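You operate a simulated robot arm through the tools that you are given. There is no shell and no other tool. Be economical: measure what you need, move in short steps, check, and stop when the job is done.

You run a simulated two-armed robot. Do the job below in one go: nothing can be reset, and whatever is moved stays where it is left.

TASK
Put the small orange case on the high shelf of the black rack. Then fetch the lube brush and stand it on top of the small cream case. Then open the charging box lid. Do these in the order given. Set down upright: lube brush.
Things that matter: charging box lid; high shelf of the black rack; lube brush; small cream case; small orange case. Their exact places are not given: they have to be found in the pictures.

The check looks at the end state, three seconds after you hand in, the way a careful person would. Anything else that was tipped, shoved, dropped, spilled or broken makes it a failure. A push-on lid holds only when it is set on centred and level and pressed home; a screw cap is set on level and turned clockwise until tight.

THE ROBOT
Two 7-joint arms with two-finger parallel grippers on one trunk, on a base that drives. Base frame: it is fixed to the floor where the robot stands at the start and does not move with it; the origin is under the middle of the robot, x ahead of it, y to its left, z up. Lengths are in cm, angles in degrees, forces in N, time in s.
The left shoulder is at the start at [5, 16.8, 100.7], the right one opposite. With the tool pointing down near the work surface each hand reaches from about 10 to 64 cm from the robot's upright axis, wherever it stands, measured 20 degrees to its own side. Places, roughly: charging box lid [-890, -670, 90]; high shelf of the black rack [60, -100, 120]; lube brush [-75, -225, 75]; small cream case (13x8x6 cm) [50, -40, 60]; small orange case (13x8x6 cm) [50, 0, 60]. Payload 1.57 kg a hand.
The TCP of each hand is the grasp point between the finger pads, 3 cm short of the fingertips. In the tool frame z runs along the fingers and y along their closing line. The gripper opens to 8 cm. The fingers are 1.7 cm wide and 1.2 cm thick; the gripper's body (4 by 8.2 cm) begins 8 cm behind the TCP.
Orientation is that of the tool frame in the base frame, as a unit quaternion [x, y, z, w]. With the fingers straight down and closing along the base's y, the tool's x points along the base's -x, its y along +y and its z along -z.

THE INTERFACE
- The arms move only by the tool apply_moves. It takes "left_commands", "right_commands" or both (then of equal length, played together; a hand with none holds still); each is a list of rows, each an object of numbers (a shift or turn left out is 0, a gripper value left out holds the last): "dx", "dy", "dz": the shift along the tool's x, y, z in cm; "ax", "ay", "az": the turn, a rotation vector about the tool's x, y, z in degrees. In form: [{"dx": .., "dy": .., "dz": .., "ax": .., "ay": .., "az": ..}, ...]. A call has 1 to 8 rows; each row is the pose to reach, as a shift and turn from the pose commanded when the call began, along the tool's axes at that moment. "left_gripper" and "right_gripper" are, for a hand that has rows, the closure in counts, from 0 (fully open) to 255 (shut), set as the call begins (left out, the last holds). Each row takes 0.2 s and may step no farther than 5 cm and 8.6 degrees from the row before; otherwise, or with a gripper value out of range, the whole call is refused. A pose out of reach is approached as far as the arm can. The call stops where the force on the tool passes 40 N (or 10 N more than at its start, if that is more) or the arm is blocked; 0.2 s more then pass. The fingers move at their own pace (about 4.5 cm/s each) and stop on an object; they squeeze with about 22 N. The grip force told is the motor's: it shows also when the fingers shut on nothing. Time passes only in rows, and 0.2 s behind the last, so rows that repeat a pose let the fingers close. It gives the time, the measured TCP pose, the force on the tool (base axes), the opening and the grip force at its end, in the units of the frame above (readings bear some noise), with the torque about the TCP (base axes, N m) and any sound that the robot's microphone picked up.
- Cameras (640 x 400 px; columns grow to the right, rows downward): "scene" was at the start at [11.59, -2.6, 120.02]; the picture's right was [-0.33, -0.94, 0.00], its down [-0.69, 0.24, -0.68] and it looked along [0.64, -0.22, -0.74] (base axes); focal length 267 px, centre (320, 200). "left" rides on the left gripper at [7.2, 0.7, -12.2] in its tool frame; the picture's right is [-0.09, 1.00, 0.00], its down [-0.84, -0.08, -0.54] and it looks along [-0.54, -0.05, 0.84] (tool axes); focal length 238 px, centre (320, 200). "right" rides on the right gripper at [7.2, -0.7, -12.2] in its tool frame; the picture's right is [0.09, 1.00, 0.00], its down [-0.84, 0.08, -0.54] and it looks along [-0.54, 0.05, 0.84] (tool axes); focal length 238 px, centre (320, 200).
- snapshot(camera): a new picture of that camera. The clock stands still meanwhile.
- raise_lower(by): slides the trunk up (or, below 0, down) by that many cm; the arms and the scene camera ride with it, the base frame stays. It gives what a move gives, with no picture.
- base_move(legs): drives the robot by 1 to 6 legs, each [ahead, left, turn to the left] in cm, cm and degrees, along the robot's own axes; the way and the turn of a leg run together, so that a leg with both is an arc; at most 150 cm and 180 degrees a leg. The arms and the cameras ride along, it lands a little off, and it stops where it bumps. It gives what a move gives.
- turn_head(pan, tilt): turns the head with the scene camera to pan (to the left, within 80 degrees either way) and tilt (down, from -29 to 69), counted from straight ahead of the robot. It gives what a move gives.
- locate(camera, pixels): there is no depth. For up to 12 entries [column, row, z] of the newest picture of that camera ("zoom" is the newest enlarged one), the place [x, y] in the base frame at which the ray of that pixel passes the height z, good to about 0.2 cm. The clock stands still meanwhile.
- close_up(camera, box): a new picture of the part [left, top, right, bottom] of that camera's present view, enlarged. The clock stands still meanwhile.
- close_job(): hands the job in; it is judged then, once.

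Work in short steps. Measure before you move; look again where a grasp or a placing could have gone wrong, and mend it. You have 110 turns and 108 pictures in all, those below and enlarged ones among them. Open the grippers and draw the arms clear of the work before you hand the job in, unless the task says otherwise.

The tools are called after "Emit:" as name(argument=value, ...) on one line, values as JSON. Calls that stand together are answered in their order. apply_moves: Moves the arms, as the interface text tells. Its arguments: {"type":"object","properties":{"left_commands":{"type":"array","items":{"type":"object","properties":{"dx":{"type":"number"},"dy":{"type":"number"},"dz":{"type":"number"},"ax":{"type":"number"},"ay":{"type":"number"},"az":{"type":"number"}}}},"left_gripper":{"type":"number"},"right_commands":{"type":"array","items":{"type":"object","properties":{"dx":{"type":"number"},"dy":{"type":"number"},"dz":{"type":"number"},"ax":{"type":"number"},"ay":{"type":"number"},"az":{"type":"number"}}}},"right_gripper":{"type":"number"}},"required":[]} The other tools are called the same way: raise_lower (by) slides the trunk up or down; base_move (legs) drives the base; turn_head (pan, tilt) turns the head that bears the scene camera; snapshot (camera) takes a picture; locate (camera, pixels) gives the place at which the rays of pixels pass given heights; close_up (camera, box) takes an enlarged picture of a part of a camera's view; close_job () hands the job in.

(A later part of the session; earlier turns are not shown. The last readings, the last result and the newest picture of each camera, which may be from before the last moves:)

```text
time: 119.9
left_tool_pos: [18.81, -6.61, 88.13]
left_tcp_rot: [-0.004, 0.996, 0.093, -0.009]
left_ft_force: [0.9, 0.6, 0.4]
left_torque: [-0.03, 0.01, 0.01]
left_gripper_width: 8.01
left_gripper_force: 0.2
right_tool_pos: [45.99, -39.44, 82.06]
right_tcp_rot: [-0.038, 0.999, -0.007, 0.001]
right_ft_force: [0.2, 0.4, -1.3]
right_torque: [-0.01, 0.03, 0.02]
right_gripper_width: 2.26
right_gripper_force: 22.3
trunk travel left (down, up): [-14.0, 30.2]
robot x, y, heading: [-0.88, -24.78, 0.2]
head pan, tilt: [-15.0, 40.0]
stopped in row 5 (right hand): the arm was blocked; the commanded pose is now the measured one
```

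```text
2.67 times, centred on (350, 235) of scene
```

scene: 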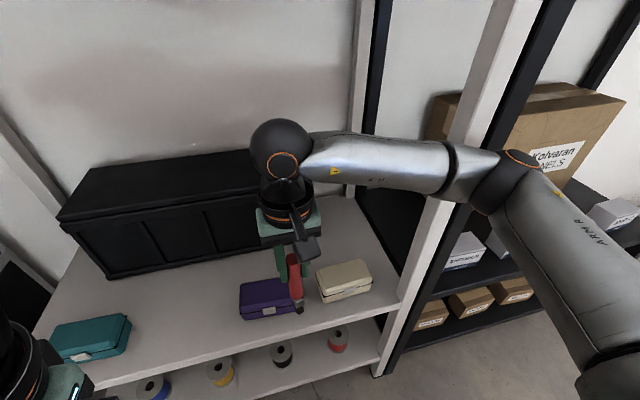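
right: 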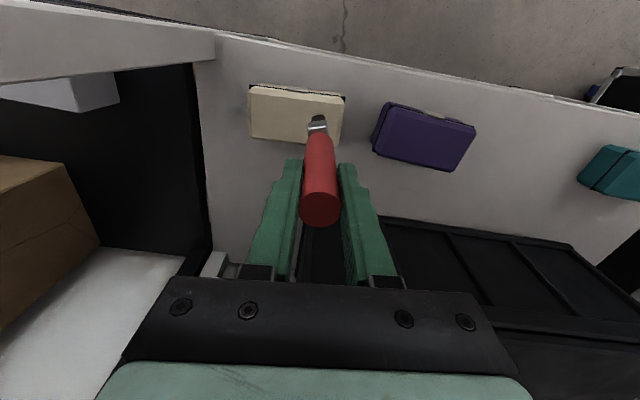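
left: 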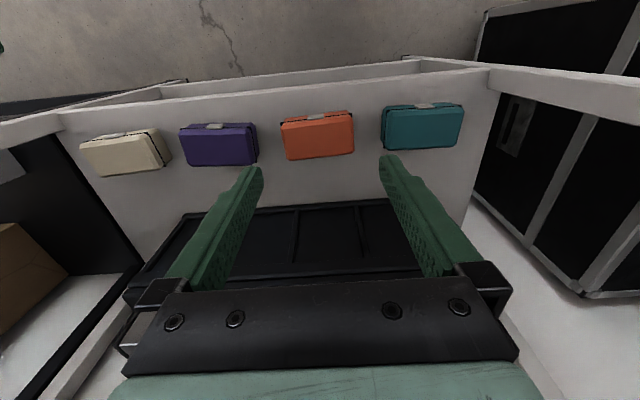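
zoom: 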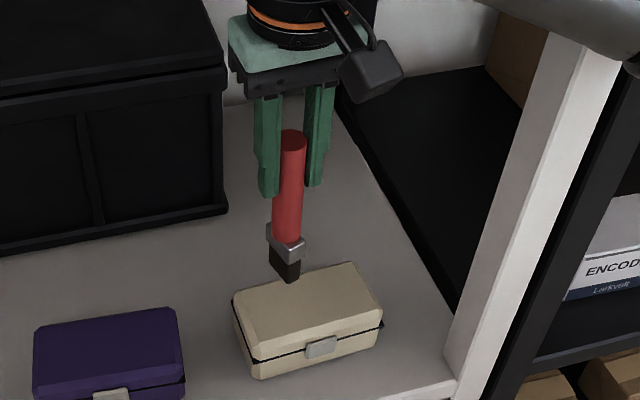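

The forearm met the white post at right. I back the hand off, then set the base farther back so the arm reaches straighter with its elbow in front of the post.

Emit:
apply_moves(right_commands=[{"dx": 2, "dy": 4, "az": -1}, {"dx": 5, "dy": 8, "az": -2}, {"dx": 8, "dy": 10, "az": -4.3}, {"dx": 8, "dy": 10, "az": -4.3}])

Emit:
base_move(legs=[[-10.5, -2, 0]])

Emit:
snapshot(camera="scene")

```text
time: 120.9
left_tool_pos: [19.47, -7.43, 87.77]
left_tcp_rot: [-0.002, 0.995, 0.096, -0.014]
left_ft_force: [-0.4, 0.3, 0.4]
left_torque: [-0.02, 0.04, 0.01]
left_gripper_width: 8.0
left_gripper_force: 0.1
right_tool_pos: [38.34, -30.92, 81.28]
right_tcp_rot: [-0.066, 0.998, -0.003, -0.005]
right_ft_force: [0.0, 0.6, 0.2]
right_torque: [0.01, 0.0, -0.02]
right_gripper_width: 2.24
right_gripper_force: 22.1
trunk travel left (down, up): [-14.0, 30.2]
robot x, y, heading: [-0.78, -24.88, 0.2]
head pan, tilt: [-15.0, 40.0]
```

```text
time: 122.1
left_tool_pos: [9.08, -9.27, 87.81]
left_tcp_rot: [-0.003, 0.995, 0.096, -0.015]
left_ft_force: [-0.3, -1.0, 0.2]
left_torque: [-0.02, -0.01, 0.0]
left_gripper_width: 8.0
left_gripper_force: 0.0
right_tool_pos: [27.92, -33.07, 81.24]
right_tcp_rot: [-0.068, 0.998, -0.002, -0.005]
right_ft_force: [0.0, -0.5, 0.2]
right_torque: [-0.02, -0.01, -0.01]
right_gripper_width: 2.25
right_gripper_force: 22.1
trunk travel left (down, up): [-14.0, 30.2]
robot x, y, heading: [-10.95, -26.99, 0.5]
head pan, tilt: [-15.0, 40.0]
```

```text
48 pictures are left
```

scene: 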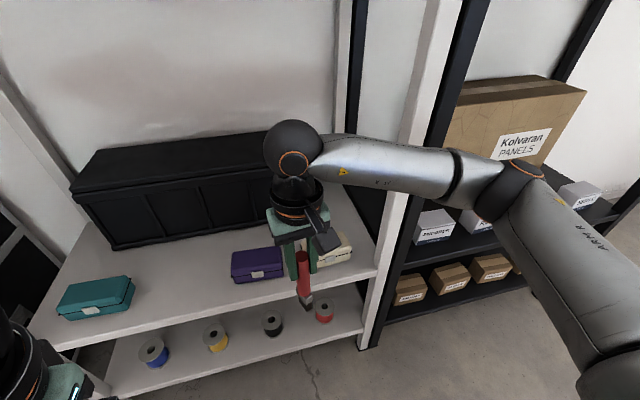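

Yaw correction went the wrong way (now 7.8° off); I fix it with az +7.8, and shift the base 7 cm left for more post clearance.

Emit:
base_move(legs=[[1, 7, -0.4]])

Emit:
apply_moves(right_commands=[{"az": 4}, {"az": 7.8}, {"az": 7.8}, {"az": 7.8}])

Emit:
apply_moves(right_commands=[{}])

```text
time: 123.1
left_tool_pos: [10.32, -2.57, 87.9]
left_tcp_rot: [-0.001, 0.995, 0.097, -0.013]
left_ft_force: [0.5, -0.3, -0.5]
left_torque: [-0.05, -0.02, 0.0]
left_gripper_width: 7.99
left_gripper_force: 0.1
right_tool_pos: [28.86, -26.25, 81.19]
right_tcp_rot: [-0.064, 0.998, -0.002, -0.006]
right_ft_force: [0.2, 1.0, -0.7]
right_torque: [-0.01, 0.05, -0.01]
right_gripper_width: 2.23
right_gripper_force: 21.6
trunk travel left (down, up): [-14.0, 30.2]
robot x, y, heading: [-10.15, -19.92, 0.1]
head pan, tilt: [-15.0, 40.0]
```

```text
time: 124.1
left_tool_pos: [10.24, -2.6, 87.81]
left_tcp_rot: [-0.001, 0.995, 0.096, -0.014]
left_ft_force: [-0.3, -0.1, -0.8]
left_torque: [-0.02, 0.0, 0.0]
left_gripper_width: 8.02
left_gripper_force: 0.0
right_tool_pos: [28.94, -26.24, 81.19]
right_tcp_rot: [0.006, 1.0, -0.003, -0.005]
right_ft_force: [-0.2, 0.5, -0.9]
right_torque: [-0.01, -0.02, 0.0]
right_gripper_width: 2.23
right_gripper_force: 22.3
trunk travel left (down, up): [-14.0, 30.2]
robot x, y, heading: [-9.89, -19.69, -0.2]
head pan, tilt: [-15.0, 40.0]
```

```text
time: 124.5
left_tool_pos: [10.28, -2.49, 87.88]
left_tcp_rot: [0.0, 0.995, 0.096, -0.014]
left_ft_force: [-0.3, -0.5, -0.2]
left_torque: [0.01, 0.02, 0.0]
left_gripper_width: 7.98
left_gripper_force: 0.1
right_tool_pos: [28.92, -26.26, 81.3]
right_tcp_rot: [0.005, 1.0, -0.003, -0.005]
right_ft_force: [0.5, 1.3, -0.4]
right_torque: [-0.01, 0.03, -0.02]
right_gripper_width: 2.22
right_gripper_force: 21.8
trunk travel left (down, up): [-14.0, 30.2]
robot x, y, heading: [-10.16, -19.87, 0.1]
head pan, tilt: [-15.0, 40.0]
```

Tilt is ~0.6°; I correct with ax -0.34, ay -0.57 while moving to over the cream case.

Emit:
apply_moves(right_commands=[{"dx": -3.5, "dy": -2.5, "ax": -0.34, "ay": -0.57}, {"dx": -7, "dy": -5, "ax": -0.34, "ay": -0.57}, {"dx": -10.5, "dy": -7.5, "ax": -0.34, "ay": -0.57}, {"dx": -14, "dy": -10, "ax": -0.34, "ay": -0.57}, {"dx": -17, "dy": -13, "ax": -0.34, "ay": -0.57}, {"dx": -18.9, "dy": -16.2, "ax": -0.34, "ay": -0.57}, {"dx": -18.9, "dy": -16.2, "ax": -0.34, "ay": -0.57}])

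Emit:
snapshot(camera="scene")

Emit:
snapshot(camera="right")

```text
time: 126.1
left_tool_pos: [10.29, -2.54, 87.76]
left_tcp_rot: [-0.001, 0.995, 0.097, -0.013]
left_ft_force: [-0.1, -0.8, -0.6]
left_torque: [0.02, 0.02, 0.01]
left_gripper_width: 7.99
left_gripper_force: 0.1
right_tool_pos: [47.83, -42.59, 81.2]
right_tcp_rot: [0.004, 1.0, 0.0, 0.001]
right_ft_force: [-0.4, -0.2, -0.2]
right_torque: [0.02, 0.01, 0.0]
right_gripper_width: 2.25
right_gripper_force: 22.0
trunk travel left (down, up): [-14.0, 30.2]
robot x, y, heading: [-9.91, -19.81, -0.2]
head pan, tilt: [-15.0, 40.0]
```

```text
47 pictures are left
```

scene: 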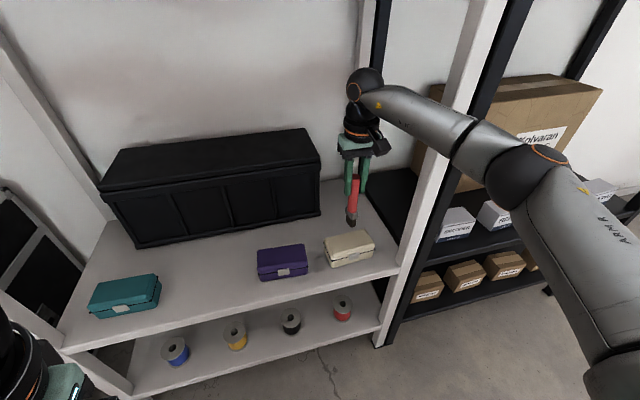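

```text
46 pictures are left
```

right: 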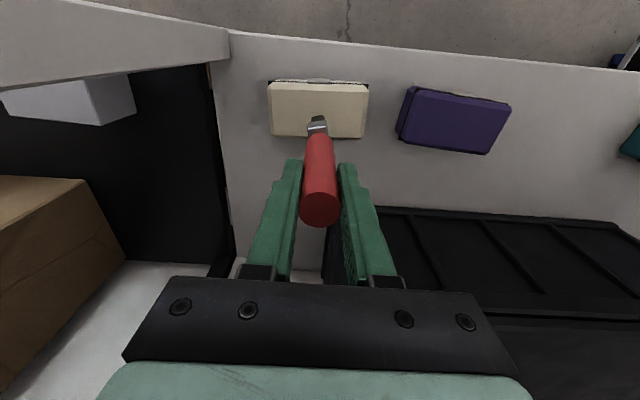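

Reached (47.8,-42.6), tool vertical. I recheck the case's top and the brush's lower end.

Emit:
locate(camera="right", pixels=[[269, 92, 61], [367, 92, 61], [365, 137, 61], [274, 134, 61], [318, 117, 68], [318, 117, 61]])

Emit:
close_up(camera="scene", box=[290, 140, 410, 280])

Emit:
close_up(camera="right", box=[260, 70, 380, 170])

```text
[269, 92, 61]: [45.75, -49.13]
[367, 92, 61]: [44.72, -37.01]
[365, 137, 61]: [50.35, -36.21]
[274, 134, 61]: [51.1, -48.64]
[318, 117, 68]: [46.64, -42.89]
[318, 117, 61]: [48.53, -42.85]
```

```text
2.86 times, centred on (350, 210) of scene
```

zoom: 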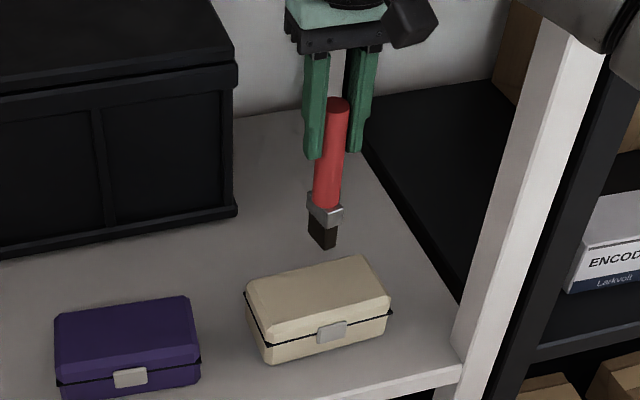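

```text
4.00 times, centred on (320, 120) of right
```

zoom: 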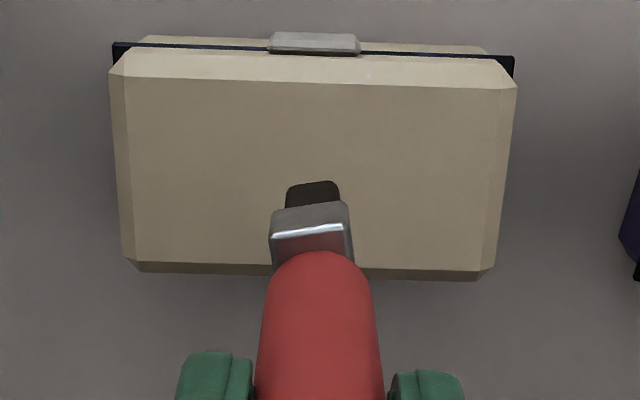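

Case centre (48.0,-42.7). I lower 5.5 cm, then in small steps watching force.

Emit:
apply_moves(right_commands=[{"dz": 2.5}, {"dz": 5}, {"dz": 5.5}, {"dz": 5.5}])

Emit:
close_up(camera="scene", box=[290, 180, 410, 280])

Emit:
close_up(camera="right", box=[260, 40, 380, 170])

```text
time: 127.1
left_tool_pos: [10.28, -2.56, 87.74]
left_tcp_rot: [-0.001, 0.995, 0.097, -0.014]
left_ft_force: [0.0, -0.4, 0.0]
left_torque: [0.01, 0.0, -0.01]
left_gripper_width: 8.01
left_gripper_force: 0.0
right_tool_pos: [47.66, -42.7, 75.71]
right_tcp_rot: [0.005, 1.0, 0.0, 0.0]
right_ft_force: [0.8, 0.0, -0.9]
right_torque: [-0.01, -0.01, 0.0]
right_gripper_width: 2.23
right_gripper_force: 21.4
trunk travel left (down, up): [-14.0, 30.2]
robot x, y, heading: [-10.06, -20.14, -0.2]
head pan, tilt: [-15.0, 40.0]
```

```text
4.00 times, centred on (350, 230) of scene
```

zoom: 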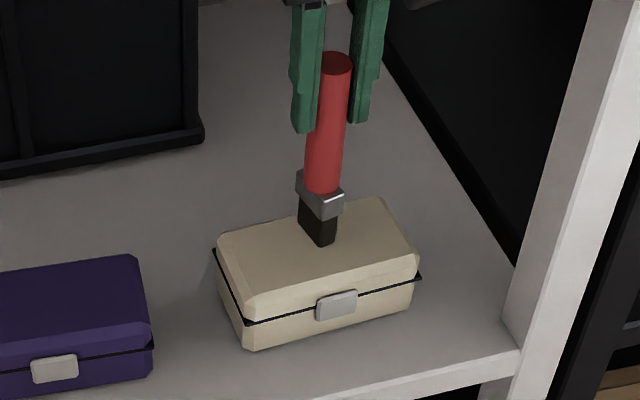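

```text
3.08 times, centred on (320, 105) of right
```

zoom: 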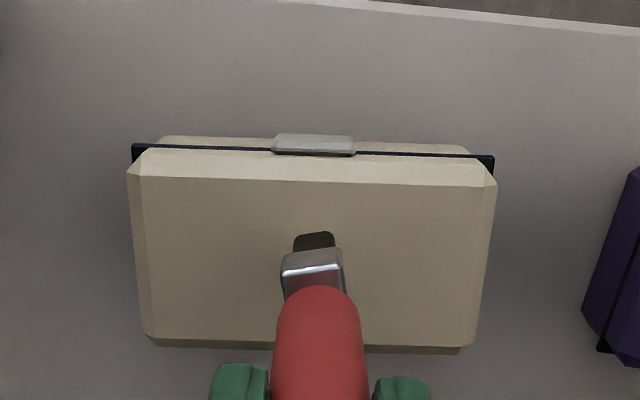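

Still free of contact. Step down 0.6 cm at a time.

Emit:
apply_moves(right_commands=[{"dz": 0.6}, {"dz": 0.6}])

Emit:
apply_moves(right_commands=[{"dz": 0.4}, {"dz": 0.4}])

Emit:
apply_moves(right_commands=[{"dz": 0.3}, {"dz": 0.3}])

```text
time: 127.7
left_tool_pos: [10.24, -2.51, 87.87]
left_tcp_rot: [0.0, 0.995, 0.097, -0.014]
left_ft_force: [0.7, -0.5, -0.5]
left_torque: [0.0, 0.01, 0.03]
left_gripper_width: 8.0
left_gripper_force: 0.1
right_tool_pos: [47.66, -42.71, 75.07]
right_tcp_rot: [0.004, 1.0, 0.0, 0.001]
right_ft_force: [0.1, -0.1, -0.5]
right_torque: [0.01, -0.02, 0.03]
right_gripper_width: 2.27
right_gripper_force: 21.9
trunk travel left (down, up): [-14.0, 30.2]
robot x, y, heading: [-9.78, -20.14, 0.0]
head pan, tilt: [-15.0, 40.0]
```

```text
time: 128.3
left_tool_pos: [10.31, -2.63, 87.89]
left_tcp_rot: [-0.001, 0.995, 0.096, -0.014]
left_ft_force: [0.7, -0.4, -0.1]
left_torque: [0.02, 0.02, -0.01]
left_gripper_width: 8.0
left_gripper_force: 0.2
right_tool_pos: [47.66, -42.7, 74.61]
right_tcp_rot: [0.005, 1.0, 0.0, -0.001]
right_ft_force: [-0.2, 0.3, 0.0]
right_torque: [-0.02, -0.02, 0.0]
right_gripper_width: 2.27
right_gripper_force: 21.4
trunk travel left (down, up): [-14.0, 30.2]
robot x, y, heading: [-9.87, -19.4, -0.2]
head pan, tilt: [-15.0, 40.0]
```

```text
time: 128.9
left_tool_pos: [10.08, -2.49, 87.85]
left_tcp_rot: [0.0, 0.995, 0.097, -0.014]
left_ft_force: [0.8, -0.4, 1.0]
left_torque: [0.01, -0.03, 0.02]
left_gripper_width: 8.01
left_gripper_force: 0.1
right_tool_pos: [47.61, -42.6, 74.46]
right_tcp_rot: [0.005, 1.0, 0.0, 0.0]
right_ft_force: [-0.2, 0.5, 1.5]
right_torque: [-0.01, 0.0, 0.04]
right_gripper_width: 2.27
right_gripper_force: 21.7
trunk travel left (down, up): [-14.0, 30.2]
robot x, y, heading: [-10.23, -19.61, -0.1]
head pan, tilt: [-15.0, 40.0]
```

Force is turning slightly positive; finer steps.

Emit:
apply_moves(right_commands=[{"dz": 0.2}, {"dz": 0.2}])

Emit:
apply_moves(right_commands=[{"dz": 0.15}, {"dz": 0.15}])

Emit:
close_up(camera="scene", box=[310, 180, 390, 250])

```text
time: 129.5
left_tool_pos: [10.27, -2.54, 87.88]
left_tcp_rot: [0.0, 0.995, 0.096, -0.013]
left_ft_force: [0.8, -0.5, 0.3]
left_torque: [-0.01, -0.01, -0.01]
left_gripper_width: 7.97
left_gripper_force: 0.1
right_tool_pos: [47.66, -42.56, 74.36]
right_tcp_rot: [0.004, 1.0, -0.001, 0.002]
right_ft_force: [-2.8, -0.6, 12.9]
right_torque: [-0.08, 0.31, 0.0]
right_gripper_width: 2.25
right_gripper_force: 21.7
trunk travel left (down, up): [-14.0, 30.2]
robot x, y, heading: [-9.81, -19.93, -0.1]
head pan, tilt: [-15.0, 40.0]
```

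```text
time: 130.1
left_tool_pos: [10.15, -2.42, 87.85]
left_tcp_rot: [-0.001, 0.995, 0.096, -0.013]
left_ft_force: [0.6, 0.4, 0.7]
left_torque: [0.02, -0.04, 0.04]
left_gripper_width: 7.98
left_gripper_force: 0.0
right_tool_pos: [47.61, -42.53, 74.15]
right_tcp_rot: [0.005, 1.0, 0.0, 0.002]
right_ft_force: [1.0, -1.3, 18.1]
right_torque: [-0.12, -0.23, 0.0]
right_gripper_width: 2.27
right_gripper_force: 21.8
trunk travel left (down, up): [-14.0, 30.2]
robot x, y, heading: [-10.14, -19.56, -0.3]
head pan, tilt: [-15.0, 40.0]
```

```text
5.71 times, centred on (350, 215) of scene
```

zoom: 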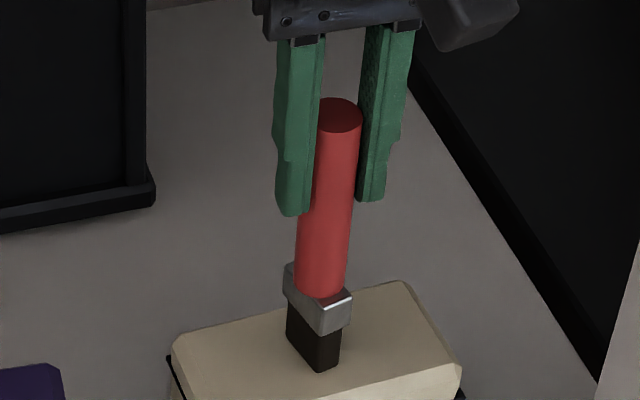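

Firm contact. I relieve by 0.35 cm, checking that a little weight rests, then open.

Emit:
apply_moves(right_commands=[{"dz": -0.25}, {"dz": -0.25}, {"dz": -0.25}])

```text
time: 130.9
left_tool_pos: [10.27, -2.52, 87.85]
left_tcp_rot: [-0.001, 0.995, 0.096, -0.014]
left_ft_force: [0.3, 0.8, -0.3]
left_torque: [0.02, -0.01, -0.01]
left_gripper_width: 7.99
left_gripper_force: 0.1
right_tool_pos: [47.65, -42.66, 74.26]
right_tcp_rot: [0.004, 1.0, -0.001, 0.0]
right_ft_force: [3.0, 0.4, 6.2]
right_torque: [0.1, -0.34, -0.03]
right_gripper_width: 2.27
right_gripper_force: 22.0
trunk travel left (down, up): [-14.0, 30.2]
robot x, y, heading: [-10.08, -19.45, -0.4]
head pan, tilt: [-15.0, 40.0]
```

Still 6 N; a touch more, then open gently.

Emit:
apply_moves(right_commands=[{"dz": -0.1}, {"dz": -0.1}, {"dz": -0.1}])

Emit:
apply_moves(right_commands=[{}, {}, {}], right_gripper=120)

Emit:
close_up(camera="scene", box=[310, 180, 390, 250])

```text
time: 131.7
left_tool_pos: [10.35, -2.47, 87.82]
left_tcp_rot: [0.0, 0.995, 0.097, -0.014]
left_ft_force: [-0.3, -0.3, 0.0]
left_torque: [0.0, 0.0, -0.01]
left_gripper_width: 8.01
left_gripper_force: 0.1
right_tool_pos: [47.76, -42.47, 74.34]
right_tcp_rot: [0.004, 1.0, 0.0, -0.001]
right_ft_force: [-0.3, 0.7, -0.5]
right_torque: [0.04, 0.01, 0.0]
right_gripper_width: 2.27
right_gripper_force: 21.9
trunk travel left (down, up): [-14.0, 30.2]
robot x, y, heading: [-10.24, -19.66, -0.3]
head pan, tilt: [-15.0, 40.0]
```

```text
time: 132.5
left_tool_pos: [10.21, -2.49, 87.8]
left_tcp_rot: [0.0, 0.995, 0.096, -0.014]
left_ft_force: [-0.2, 0.1, -0.4]
left_torque: [0.02, -0.01, 0.0]
left_gripper_width: 7.98
left_gripper_force: 0.0
right_tool_pos: [47.63, -42.52, 74.31]
right_tcp_rot: [0.003, 1.0, 0.0, 0.0]
right_ft_force: [0.1, -0.3, 0.8]
right_torque: [-0.02, -0.01, 0.01]
right_gripper_width: 4.24
right_gripper_force: 0.0
trunk travel left (down, up): [-14.0, 30.2]
robot x, y, heading: [-9.79, -20.42, 0.0]
head pan, tilt: [-15.0, 40.0]
```

```text
5.71 times, centred on (350, 215) of scene
```

zoom: 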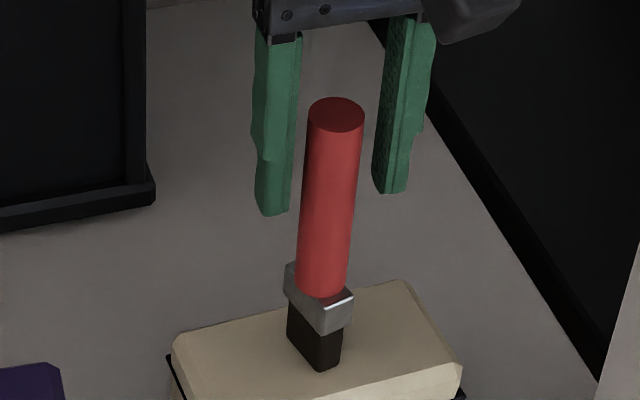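

It stands free. I rise straight up 11 cm and withdraw toward the robot.

Emit:
apply_moves(right_commands=[{"dz": -2}, {"dz": -4}, {"dz": -6.5}, {"dz": -9}, {"dz": -11.5}, {"dz": -11.5}], right_gripper=60)

Emit:
snapshot(camera="scene")

```text
time: 133.9
left_tool_pos: [10.28, -2.48, 87.87]
left_tcp_rot: [-0.001, 0.995, 0.097, -0.014]
left_ft_force: [0.4, 1.0, -0.2]
left_torque: [0.03, -0.01, 0.03]
left_gripper_width: 8.01
left_gripper_force: 0.0
right_tool_pos: [47.67, -42.64, 85.78]
right_tcp_rot: [0.004, 1.0, 0.0, -0.001]
right_ft_force: [-0.4, 0.5, -1.1]
right_torque: [-0.01, -0.01, 0.0]
right_gripper_width: 6.11
right_gripper_force: 0.1
trunk travel left (down, up): [-14.0, 30.2]
robot x, y, heading: [-9.92, -19.58, -0.2]
head pan, tilt: [-15.0, 40.0]
```

```text
39 pictures are left
```

scene: 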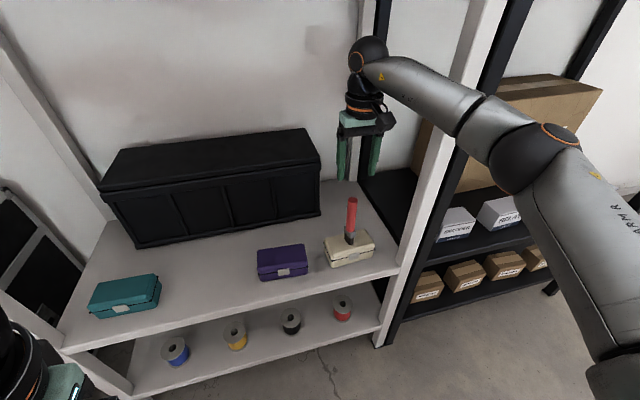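

Brush stands upright. I back out 50 cm, then turn around to look toward the charging box at (-890,-670).

Emit:
base_move(legs=[[-50, 0, 0], [0, 0, -130]])

Emit:
apply_moves(right_commands=[{"dx": 4}, {"dx": 8}, {"dx": 12}, {"dx": 16}, {"dx": 20}, {"dx": 24}], right_gripper=0)

Emit:
raise_lower(by=25)

Emit:
turn_head(pan=0, tilt=12)

Emit:
snapshot(camera="scene")

```text
time: 142.2
left_tool_pos: [-59.37, -46.31, 87.94]
left_tcp_rot: [0.898, 0.429, 0.054, 0.081]
left_ft_force: [-0.3, -0.9, -0.3]
left_torque: [-0.03, -0.05, -0.01]
left_gripper_width: 8.01
left_gripper_force: 0.2
right_tool_pos: [-114.18, -50.27, 85.84]
right_tcp_rot: [0.904, 0.427, 0.0, 0.001]
right_ft_force: [-0.1, 0.1, 0.0]
right_torque: [-0.01, -0.01, -0.01]
right_gripper_width: 6.11
right_gripper_force: 0.2
trunk travel left (down, up): [-14.0, 30.2]
robot x, y, heading: [-59.94, -19.88, -129.3]
head pan, tilt: [-15.0, 40.0]
```

```text
time: 143.6
left_tool_pos: [-59.37, -46.35, 87.78]
left_tcp_rot: [0.898, 0.428, 0.054, 0.081]
left_ft_force: [-0.4, -0.4, -1.0]
left_torque: [-0.01, 0.02, 0.0]
left_gripper_width: 8.0
left_gripper_force: 0.0
right_tool_pos: [-98.76, -31.87, 85.89]
right_tcp_rot: [0.905, 0.426, 0.0, -0.001]
right_ft_force: [-0.3, 0.1, 0.4]
right_torque: [0.03, 0.0, 0.0]
right_gripper_width: 8.01
right_gripper_force: 0.1
trunk travel left (down, up): [-14.0, 30.2]
robot x, y, heading: [-60.32, -19.91, -129.1]
head pan, tilt: [-15.0, 40.0]
```

```text
time: 146.2
left_tool_pos: [-59.46, -46.28, 112.95]
left_tcp_rot: [0.898, 0.428, 0.055, 0.081]
left_ft_force: [0.6, -0.3, 0.3]
left_torque: [-0.01, 0.02, -0.01]
left_gripper_width: 8.0
left_gripper_force: 0.1
right_tool_pos: [-98.9, -31.72, 110.91]
right_tcp_rot: [0.905, 0.426, 0.0, 0.001]
right_ft_force: [-0.3, -0.5, 0.3]
right_torque: [-0.02, 0.02, 0.0]
right_gripper_width: 7.99
right_gripper_force: 0.0
trunk travel left (down, up): [-39.0, 5.2]
robot x, y, heading: [-60.28, -19.47, -129.0]
head pan, tilt: [-15.0, 40.0]
```

```text
time: 147.1
left_tool_pos: [-59.41, -46.29, 112.91]
left_tcp_rot: [0.898, 0.428, 0.054, 0.081]
left_ft_force: [1.1, 0.7, 0.0]
left_torque: [0.01, -0.03, -0.02]
left_gripper_width: 7.98
left_gripper_force: 0.2
right_tool_pos: [-98.77, -31.73, 110.9]
right_tcp_rot: [0.904, 0.427, 0.0, 0.0]
right_ft_force: [-0.1, 0.5, 0.0]
right_torque: [0.0, 0.01, 0.0]
right_gripper_width: 7.99
right_gripper_force: 0.1
trunk travel left (down, up): [-39.0, 5.2]
robot x, y, heading: [-60.16, -19.63, -129.2]
head pan, tilt: [0.0, 12.0]
```

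```text
38 pictures are left
```

scene: 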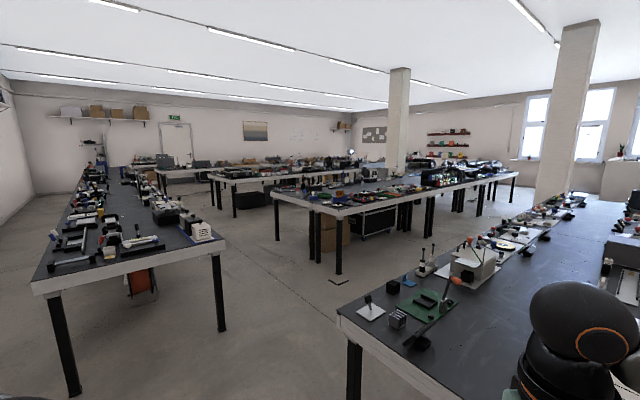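

Target bearing is about col 382 in this view. I map bench corners to plan the route, and zoom in that direction.

Emit:
locate(camera="scene", pixels=[[225, 243, 75], [338, 212, 75], [274, 197, 75], [517, 176, 75], [338, 315, 75], [570, 206, 75], [212, 178, 75], [362, 182, 75], [330, 165, 75], [152, 172, 75], [382, 158, 90], [500, 172, 75]])

Emit:
close_up(camera="scene", box=[260, 100, 540, 260])

```text
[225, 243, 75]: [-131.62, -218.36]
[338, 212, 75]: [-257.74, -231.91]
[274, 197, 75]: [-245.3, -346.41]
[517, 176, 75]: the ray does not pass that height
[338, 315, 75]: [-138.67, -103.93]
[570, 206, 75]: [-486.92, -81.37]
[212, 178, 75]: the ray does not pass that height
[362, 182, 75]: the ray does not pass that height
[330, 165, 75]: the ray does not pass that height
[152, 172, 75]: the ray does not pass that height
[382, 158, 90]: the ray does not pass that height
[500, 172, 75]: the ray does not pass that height
```

```text
2.29 times, centred on (400, 180) of scene
```

zoom: 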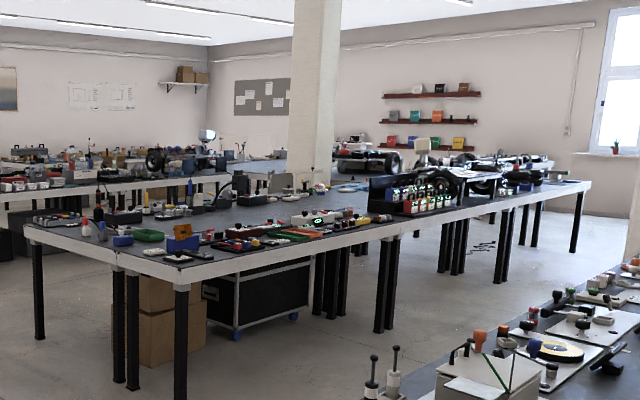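

Route plan: aisle along -x at y≈-165 between the right bench (y≥-104) and the island (y≤-232), past the island end (x≈-780), then along -y. First legs: turn to face -x, shift to y≈-165, go ahead 120.

Emit:
base_move(legs=[[0, 0, -50.8], [0, 146, 0], [120, 0, 0]])

Emit:
turn_head(pan=0, tilt=20)

Emit:
snapshot(camera="scene")

```text
time: 162.3
left_tool_pos: [-200.91, -181.97, 112.96]
left_tcp_rot: [0.995, -0.002, 0.015, 0.097]
left_ft_force: [0.6, -0.3, -0.5]
left_torque: [-0.05, 0.01, 0.0]
left_gripper_width: 8.01
left_gripper_force: 0.0
right_tool_pos: [-214.12, -142.02, 110.85]
right_tcp_rot: [1.0, -0.008, -0.001, 0.0]
right_ft_force: [0.0, 0.1, -0.6]
right_torque: [0.01, -0.04, -0.01]
right_gripper_width: 8.0
right_gripper_force: 0.0
trunk travel left (down, up): [-39.0, 5.2]
robot x, y, heading: [-180.19, -164.95, 179.6]
head pan, tilt: [0.0, 12.0]
```

```text
time: 163.0
left_tool_pos: [-200.95, -181.98, 112.73]
left_tcp_rot: [0.995, -0.002, 0.014, 0.096]
left_ft_force: [-0.3, 0.1, -0.1]
left_torque: [-0.02, 0.0, 0.0]
left_gripper_width: 7.99
left_gripper_force: 0.0
right_tool_pos: [-214.17, -142.02, 110.83]
right_tcp_rot: [1.0, -0.007, 0.0, -0.002]
right_ft_force: [-0.7, 0.4, -0.2]
right_torque: [-0.01, -0.03, -0.01]
right_gripper_width: 7.98
right_gripper_force: 0.0
trunk travel left (down, up): [-39.0, 5.2]
robot x, y, heading: [-180.54, -164.5, 179.6]
head pan, tilt: [0.0, 20.0]
```

```text
36 pictures are left
```

scene: 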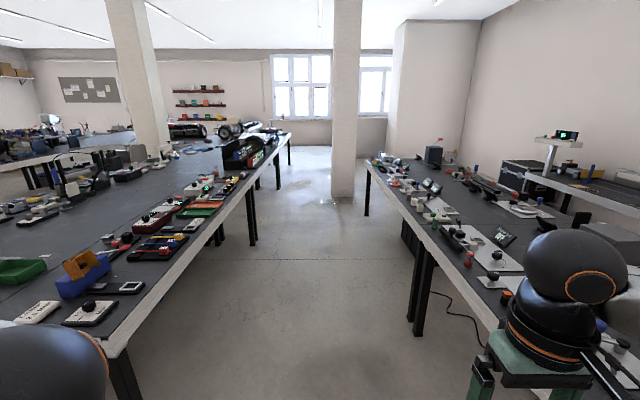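

A pillar stands ahead at (345,196). I measure it, plus the bench edges.

Emit:
locate(camera="scene", pixels=[[333, 196, 0], [355, 197, 0], [281, 188, 0], [366, 216, 0], [366, 170, 75], [292, 138, 75], [410, 335, 0], [220, 244, 0], [120, 350, 75], [470, 310, 75], [300, 150, 0]])

```text
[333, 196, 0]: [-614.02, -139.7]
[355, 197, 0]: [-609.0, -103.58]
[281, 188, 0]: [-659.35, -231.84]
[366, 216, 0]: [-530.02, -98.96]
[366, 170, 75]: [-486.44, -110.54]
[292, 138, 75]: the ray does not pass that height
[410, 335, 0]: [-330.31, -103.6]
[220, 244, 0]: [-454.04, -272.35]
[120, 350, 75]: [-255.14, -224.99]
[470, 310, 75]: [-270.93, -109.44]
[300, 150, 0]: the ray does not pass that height
```

Gap between island (y≈-228) and pillar (y≈-140) is ~88 cm. I extend both arms forward to narrow the elbows, then drive along y≈-184.

Emit:
apply_moves(left_commands=[{"dx": -4}, {"dx": -8}, {"dx": -12}, {"dx": -16}, {"dx": -20}, {"dx": -24}, {"dx": -28}], right_commands=[{"dx": -3, "dy": 1}, {"dx": -6, "dy": 2}, {"dx": -9, "dy": 3}, {"dx": -12, "dy": 4}, {"dx": -15, "dy": 4}, {"dx": -18, "dy": 4}, {"dx": -21, "dy": 4}])

Emit:
base_move(legs=[[100, 18, 0.4], [150, 0, 0]])

Emit:
snapshot(camera="scene")

```text
time: 164.6
left_tool_pos: [-228.88, -182.02, 111.94]
left_tcp_rot: [0.995, -0.003, 0.013, 0.097]
left_ft_force: [-0.2, -0.7, 0.6]
left_torque: [0.04, -0.02, 0.03]
left_gripper_width: 7.97
left_gripper_force: 0.1
right_tool_pos: [-235.36, -145.75, 110.63]
right_tcp_rot: [1.0, -0.007, 0.001, 0.001]
right_ft_force: [0.5, -0.2, -0.4]
right_torque: [0.0, 0.02, 0.0]
right_gripper_width: 8.01
right_gripper_force: 0.0
trunk travel left (down, up): [-39.0, 5.2]
robot x, y, heading: [-180.41, -164.89, 179.5]
head pan, tilt: [0.0, 20.0]
```

```text
time: 176.9
left_tool_pos: [-477.56, -198.27, 112.06]
left_tcp_rot: [0.995, -0.004, 0.014, 0.097]
left_ft_force: [0.3, 1.1, -0.4]
left_torque: [0.03, 0.02, -0.03]
left_gripper_width: 7.98
left_gripper_force: 0.0
right_tool_pos: [-483.83, -162.07, 110.85]
right_tcp_rot: [1.0, -0.009, 0.0, 0.0]
right_ft_force: [0.2, 0.3, -0.5]
right_torque: [0.0, 0.02, 0.01]
right_gripper_width: 7.99
right_gripper_force: 0.1
trunk travel left (down, up): [-39.0, 5.2]
robot x, y, heading: [-429.28, -181.28, 179.2]
head pan, tilt: [0.0, 20.0]
```

```text
35 pictures are left
```

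scene: 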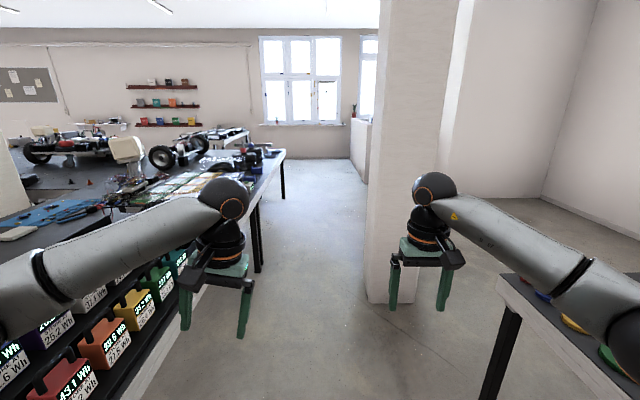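

I measure pillar and island edge precisely before passing.

Emit:
locate(camera="scene", pixels=[[370, 299, 0], [414, 304, 0], [283, 198, 0], [258, 272, 0], [285, 158, 75], [200, 300, 75], [130, 190, 90], [165, 165, 85], [352, 160, 0]])

Emit:
close_up(camera="scene", box=[0, 100, 300, 320])

```text
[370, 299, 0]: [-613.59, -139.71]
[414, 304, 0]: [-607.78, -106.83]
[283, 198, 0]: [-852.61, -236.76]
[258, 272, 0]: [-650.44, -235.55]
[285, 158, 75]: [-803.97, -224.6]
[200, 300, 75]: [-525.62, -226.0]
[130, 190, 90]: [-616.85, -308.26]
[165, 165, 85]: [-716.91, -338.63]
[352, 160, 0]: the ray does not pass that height
```

```text
1.82 times, centred on (150, 210) of scene
```

zoom: 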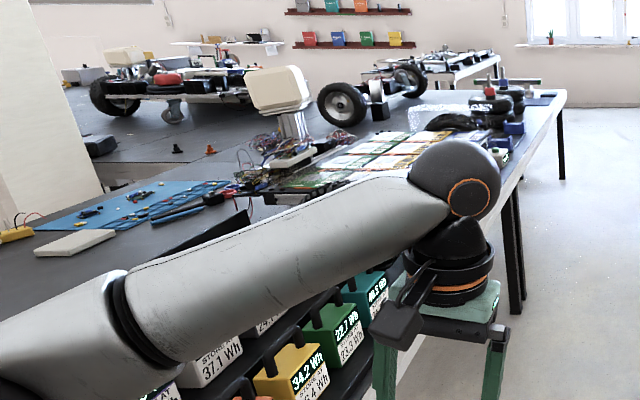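

I estimate the right elbow's lateral position relative to the pillar.

Emit:
locate(camera="scene", pixels=[[600, 260, 118], [585, 262, 112], [640, 310, 118], [640, 310, 110], [440, 180, 128]])

```text
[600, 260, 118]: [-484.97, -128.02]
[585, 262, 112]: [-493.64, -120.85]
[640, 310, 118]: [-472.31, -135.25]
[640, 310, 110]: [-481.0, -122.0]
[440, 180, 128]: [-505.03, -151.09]
```

The right elbow would be near the pillar line. I lower the right hand 38 cm (straightening that arm), shift 4 cm left, and check.

Emit:
apply_moves(right_commands=[{"dz": 5}, {"dz": 10}, {"dz": 15}, {"dz": 20}, {"dz": 25}, {"dz": 30}, {"dz": 35}, {"dz": 38}])

Emit:
base_move(legs=[[40, 4, 0.8]])

Emit:
turn_head(pan=-40, tilt=30)

Emit:
snapshot(camera="scene")

```text
time: 178.7
left_tool_pos: [-477.57, -198.17, 111.9]
left_tcp_rot: [0.995, -0.004, 0.014, 0.097]
left_ft_force: [0.0, 0.1, 0.1]
left_torque: [0.01, -0.01, -0.02]
left_gripper_width: 8.01
left_gripper_force: 0.1
right_tool_pos: [-483.9, -162.1, 72.8]
right_tcp_rot: [1.0, -0.009, 0.0, -0.001]
right_ft_force: [-0.4, 0.7, 0.2]
right_torque: [-0.01, 0.01, 0.01]
right_gripper_width: 8.01
right_gripper_force: 0.0
trunk travel left (down, up): [-39.0, 5.2]
robot x, y, heading: [-429.03, -181.23, 179.5]
head pan, tilt: [0.0, 20.0]
```

```text
time: 181.2
left_tool_pos: [-517.23, -202.63, 112.05]
left_tcp_rot: [0.995, 0.002, 0.014, 0.096]
left_ft_force: [-0.3, 0.4, 0.4]
left_torque: [-0.02, -0.03, 0.0]
left_gripper_width: 8.0
left_gripper_force: 0.0
right_tool_pos: [-523.95, -166.63, 72.82]
right_tcp_rot: [1.0, -0.002, -0.001, 0.0]
right_ft_force: [-0.1, -0.8, 0.0]
right_torque: [0.04, 0.04, -0.03]
right_gripper_width: 8.01
right_gripper_force: 0.1
trunk travel left (down, up): [-39.0, 5.2]
robot x, y, heading: [-468.97, -185.08, -180.0]
head pan, tilt: [0.0, 20.0]
```

```text
time: 182.2
left_tool_pos: [-517.11, -202.67, 112.11]
left_tcp_rot: [0.995, 0.002, 0.014, 0.096]
left_ft_force: [0.5, -0.2, 0.1]
left_torque: [-0.01, 0.01, 0.01]
left_gripper_width: 8.02
left_gripper_force: 0.0
right_tool_pos: [-523.89, -166.57, 72.79]
right_tcp_rot: [1.0, -0.003, 0.0, 0.0]
right_ft_force: [-0.6, 0.4, 0.3]
right_torque: [0.02, -0.02, -0.02]
right_gripper_width: 7.99
right_gripper_force: 0.0
trunk travel left (down, up): [-39.0, 5.2]
robot x, y, heading: [-469.06, -185.33, -180.0]
head pan, tilt: [-40.0, 30.0]
```

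```text
33 pictures are left
```

scene: 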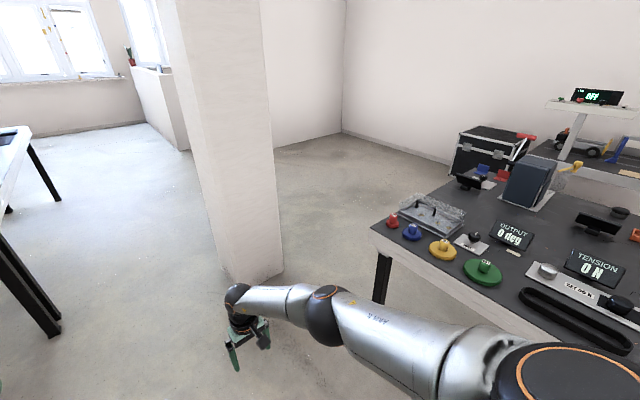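

The arm is straighter now; check the elbow's y.

Emit:
locate(camera="scene", pixels=[[325, 290, 108], [325, 290, 112], [290, 285, 105], [232, 280, 0], [283, 272, 0]])

```text
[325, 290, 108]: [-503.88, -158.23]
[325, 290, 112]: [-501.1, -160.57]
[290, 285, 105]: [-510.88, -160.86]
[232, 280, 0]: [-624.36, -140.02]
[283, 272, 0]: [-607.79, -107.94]
```

Elbow at y≈-158, pillar at -140: clear. I drive on past the pillar.

Emit:
base_move(legs=[[150, 0, 0], [120, 0, 0]])

Emit:
turn_head(pan=45, tilt=20)

Emit:
snapshot(camera="scene")

```text
time: 195.4
left_tool_pos: [-787.9, -205.4, 112.11]
left_tcp_rot: [0.995, 0.011, 0.016, 0.097]
left_ft_force: [-0.7, -0.2, -0.4]
left_torque: [0.01, -0.01, -0.01]
left_gripper_width: 7.99
left_gripper_force: 0.0
right_tool_pos: [-795.28, -169.58, 72.74]
right_tcp_rot: [1.0, 0.006, 0.0, -0.001]
right_ft_force: [-0.1, -0.4, -0.9]
right_torque: [0.05, 0.01, -0.03]
right_gripper_width: 7.99
right_gripper_force: 0.0
trunk travel left (down, up): [-39.0, 5.2]
robot x, y, heading: [-740.12, -187.02, -179.1]
head pan, tilt: [-40.0, 30.0]
```

```text
time: 197.0
left_tool_pos: [-787.89, -205.28, 112.14]
left_tcp_rot: [0.995, 0.011, 0.015, 0.096]
left_ft_force: [1.3, 0.5, 0.2]
left_torque: [0.01, 0.0, 0.02]
left_gripper_width: 7.99
left_gripper_force: 0.1
right_tool_pos: [-795.27, -169.55, 72.78]
right_tcp_rot: [1.0, 0.006, -0.001, 0.0]
right_ft_force: [-0.5, 0.3, 0.1]
right_torque: [0.05, -0.01, -0.01]
right_gripper_width: 8.0
right_gripper_force: 0.1
trunk travel left (down, up): [-39.0, 5.2]
robot x, y, heading: [-740.37, -187.12, -179.2]
head pan, tilt: [45.0, 20.0]
```

```text
32 pictures are left
```

scene: 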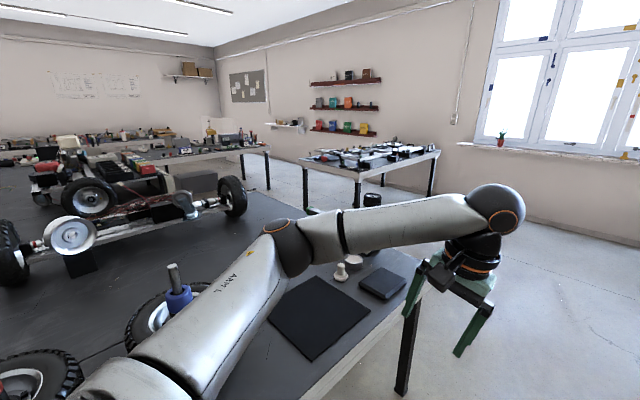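

The target should appear near (180,140), on the bench behind the cars. I zoom there and locate the small table in front.

Emit:
close_up(camera="scene", box=[80, 90, 300, 220])

Emit:
locate(camera="scene", pixels=[[302, 163, 75], [362, 174, 75], [440, 154, 75], [270, 148, 75], [425, 270, 75], [305, 208, 0], [357, 208, 0], [430, 190, 0], [269, 190, 0], [252, 178, 0]])

```text
2.91 times, centred on (190, 155) of scene
```

zoom: 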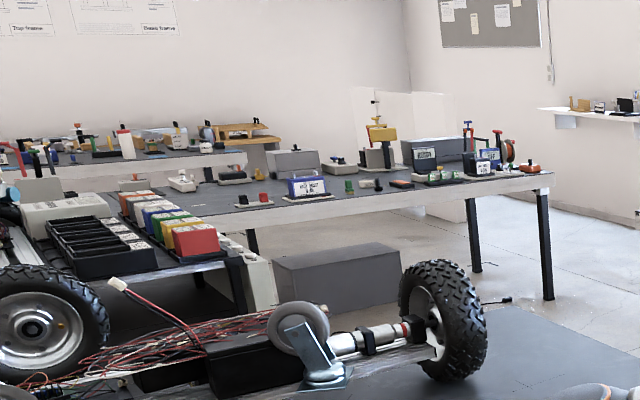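

```text
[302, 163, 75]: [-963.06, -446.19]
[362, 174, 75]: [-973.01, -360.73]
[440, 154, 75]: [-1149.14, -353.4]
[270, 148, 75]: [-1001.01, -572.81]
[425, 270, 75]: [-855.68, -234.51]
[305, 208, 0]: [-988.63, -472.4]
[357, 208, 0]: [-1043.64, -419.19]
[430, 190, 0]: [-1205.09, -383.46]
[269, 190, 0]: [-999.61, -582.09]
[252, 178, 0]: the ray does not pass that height
```

The gray box at zoom (293,163) matches the given place, at the back part of the third bench. I drive to the open space beyond the island, face -y, and look closer.

Emit:
base_move(legs=[[150, 0, 0], [24, 0, -0.5], [0, 0, 90], [150, 0, 0]])

Emit:
turn_head(pan=0, tilt=15)

Emit:
snapshot(camera="scene")

```text
time: 216.6
left_tool_pos: [-899.41, -386.54, 112.1]
left_tcp_rot: [0.709, 0.699, 0.078, 0.059]
left_ft_force: [-0.1, 0.7, -0.2]
left_torque: [-0.01, 0.02, 0.0]
left_gripper_width: 7.99
left_gripper_force: 0.0
right_tool_pos: [-935.44, -392.71, 72.76]
right_tcp_rot: [0.716, 0.698, 0.0, 0.0]
right_ft_force: [0.7, 0.4, -0.7]
right_torque: [0.01, 0.02, 0.01]
right_gripper_width: 8.02
right_gripper_force: 0.0
trunk travel left (down, up): [-39.0, 5.2]
robot x, y, heading: [-915.98, -337.86, -91.1]
head pan, tilt: [45.0, 20.0]
```

```text
time: 217.7
left_tool_pos: [-899.35, -386.54, 112.06]
left_tcp_rot: [0.709, 0.698, 0.078, 0.059]
left_ft_force: [0.2, 0.0, 1.0]
left_torque: [-0.01, -0.03, 0.0]
left_gripper_width: 8.01
left_gripper_force: 0.1
right_tool_pos: [-935.56, -392.68, 72.73]
right_tcp_rot: [0.715, 0.699, -0.001, 0.001]
right_ft_force: [-0.3, 0.6, 0.2]
right_torque: [0.01, 0.01, -0.01]
right_gripper_width: 7.99
right_gripper_force: 0.0
trunk travel left (down, up): [-39.0, 5.2]
robot x, y, heading: [-915.84, -338.19, -91.0]
head pan, tilt: [0.0, 15.0]
```

```text
30 pictures are left
```

scene: 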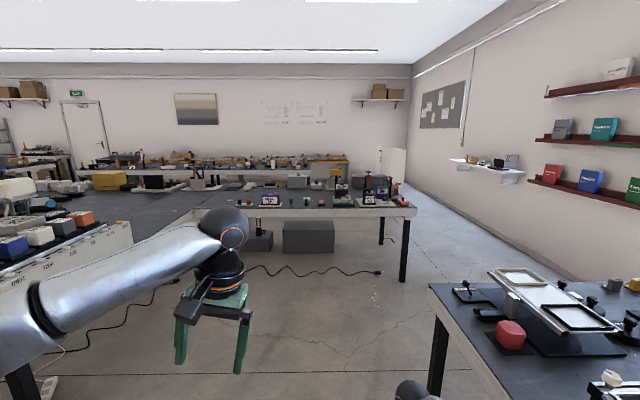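

Bench 3 lies ahead, with a gray box at (298,180). I zoom and measure.

Emit:
close_up(camera="scene", box=[230, 150, 420, 260])

Emit:
locate(camera="scene", pixels=[[415, 213, 75], [330, 213, 75], [287, 187, 75], [310, 187, 75], [298, 176, 88], [403, 281, 0], [382, 244, 0]])

```text
3.37 times, centred on (325, 205) of scene
```

zoom: 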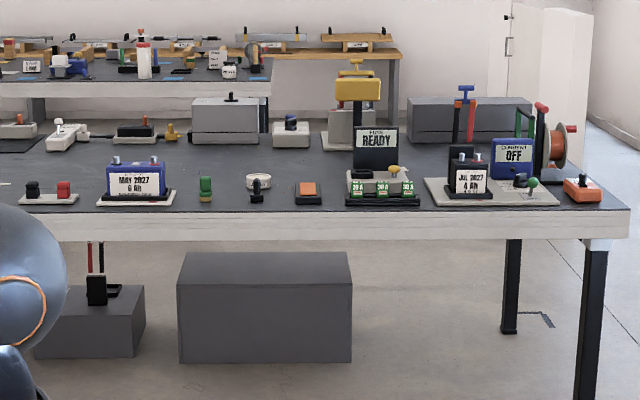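

```text
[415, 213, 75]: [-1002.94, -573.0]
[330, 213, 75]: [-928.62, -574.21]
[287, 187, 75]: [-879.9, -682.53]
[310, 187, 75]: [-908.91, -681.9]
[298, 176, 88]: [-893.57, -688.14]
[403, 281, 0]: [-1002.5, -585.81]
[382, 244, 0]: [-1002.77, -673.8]
```

The gray box with a black knob at (-894,-670) is the candidate. I check the aisle behind bench 3 and zoom tighter.

Emit:
locate(camera="scene", pixels=[[309, 173, 75], [240, 174, 75], [347, 184, 0], [347, 178, 0], [385, 150, 75], [405, 182, 0], [414, 206, 75]])

Emit:
close_up(camera="scene", box=[275, 165, 325, 200])

```text
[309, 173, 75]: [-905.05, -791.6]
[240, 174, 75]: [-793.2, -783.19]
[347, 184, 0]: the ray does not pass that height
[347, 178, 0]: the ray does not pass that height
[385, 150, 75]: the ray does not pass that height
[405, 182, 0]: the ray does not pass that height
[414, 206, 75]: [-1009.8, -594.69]
```

```text
11.43 times, centred on (300, 182) of scene
```

zoom: 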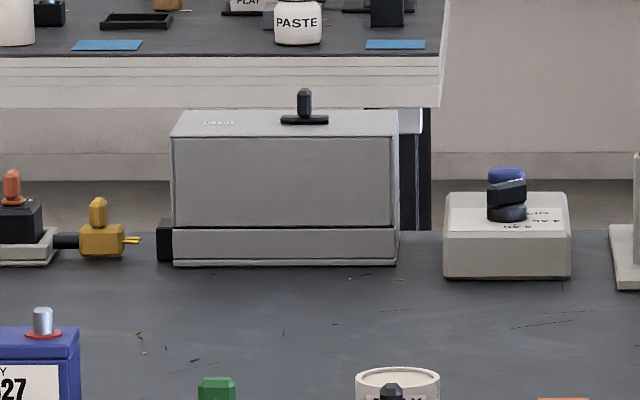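

The lid's handle is near the far side, so I'll approach from the aisle behind (y -688..-787), going around the bench's end. I check the free width to the right wall.

Emit:
locate(camera="scene", pixels=[[560, 268, 0], [500, 235, 0], [460, 213, 0], [405, 196, 0], [490, 182, 70], [524, 175, 85], [427, 290, 75]])

```text
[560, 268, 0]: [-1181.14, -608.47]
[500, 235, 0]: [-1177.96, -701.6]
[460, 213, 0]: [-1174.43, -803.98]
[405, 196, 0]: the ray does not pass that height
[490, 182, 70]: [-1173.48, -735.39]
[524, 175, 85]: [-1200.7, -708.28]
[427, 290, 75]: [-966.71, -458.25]
```

Corridor to the wall is ample (x -1003 to -1178). I fold and raise both hands, then go: ahead to y≈-505, face -x, ahead to x≈-1086, then turn to face +y.

Emit:
apply_moves(right_commands=[{"dz": -5}, {"dz": -10}, {"dz": -15}, {"dz": -20, "dx": 3}, {"dz": -25, "dx": 6}, {"dz": -30, "dx": 10}, {"dz": -34, "dx": 13}, {"dz": -38, "dx": 16}], left_commands=[{"dx": 3}, {"dx": 6}, {"dx": 9}, {"dx": 12}, {"dx": 15}, {"dx": 18}, {"dx": 20}, {"dx": 20}])

Emit:
base_move(legs=[[150, 0, 1], [17, 0, 0], [0, 0, -90], [150, 0, 0], [20, 0, 0], [0, 0, -90]])

Emit:
turn_head(pan=-60, tilt=30)

Emit:
snapshot(camera="scene")

```text
refused: row 4 steps farther than a row can; nothing moved
```

```text
time: 240.2
left_tool_pos: [-1137.81, -493.17, 112.14]
left_tcp_rot: [0.943, -0.318, -0.017, 0.095]
left_ft_force: [0.4, 1.0, -0.5]
left_torque: [-0.02, -0.03, 0.01]
left_gripper_width: 8.01
left_gripper_force: 0.1
right_tool_pos: [-1123.01, -464.03, 73.06]
right_tcp_rot: [0.951, -0.308, -0.006, 0.027]
right_ft_force: [-2.8, -16.9, 8.3]
right_torque: [1.23, -0.24, -0.28]
right_gripper_width: 6.66
right_gripper_force: 0.0
trunk travel left (down, up): [-39.0, 5.2]
robot x, y, heading: [-1089.08, -508.47, 142.5]
head pan, tilt: [0.0, 15.0]
stopped in leg 6: the force on the tool passed its limit (the readings are from after the stop); the commanded pose is now the measured one
```

```text
time: 241.5
left_tool_pos: [-1137.9, -493.37, 112.17]
left_tcp_rot: [0.943, -0.318, -0.018, 0.095]
left_ft_force: [-0.2, -0.2, 0.0]
left_torque: [0.05, 0.0, 0.0]
left_gripper_width: 8.01
left_gripper_force: 0.0
right_tool_pos: [-1122.8, -463.58, 72.87]
right_tcp_rot: [0.951, -0.308, -0.004, 0.025]
right_ft_force: [-2.6, -22.9, 7.0]
right_torque: [1.43, -0.28, -0.34]
right_gripper_width: 6.2
right_gripper_force: 0.1
trunk travel left (down, up): [-39.0, 5.2]
robot x, y, heading: [-1088.92, -508.51, 142.5]
head pan, tilt: [-60.0, 30.0]
```

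```text
27 pictures are left
```

scene: 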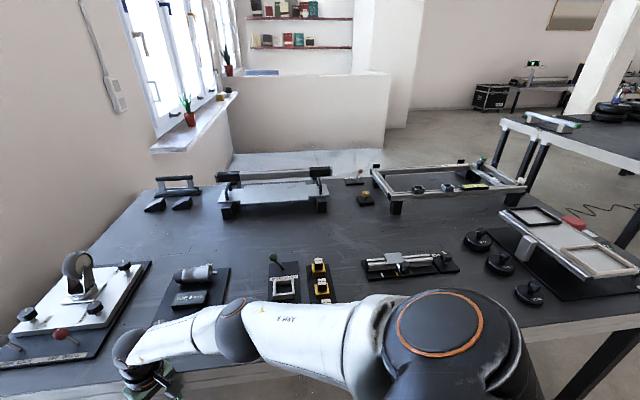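

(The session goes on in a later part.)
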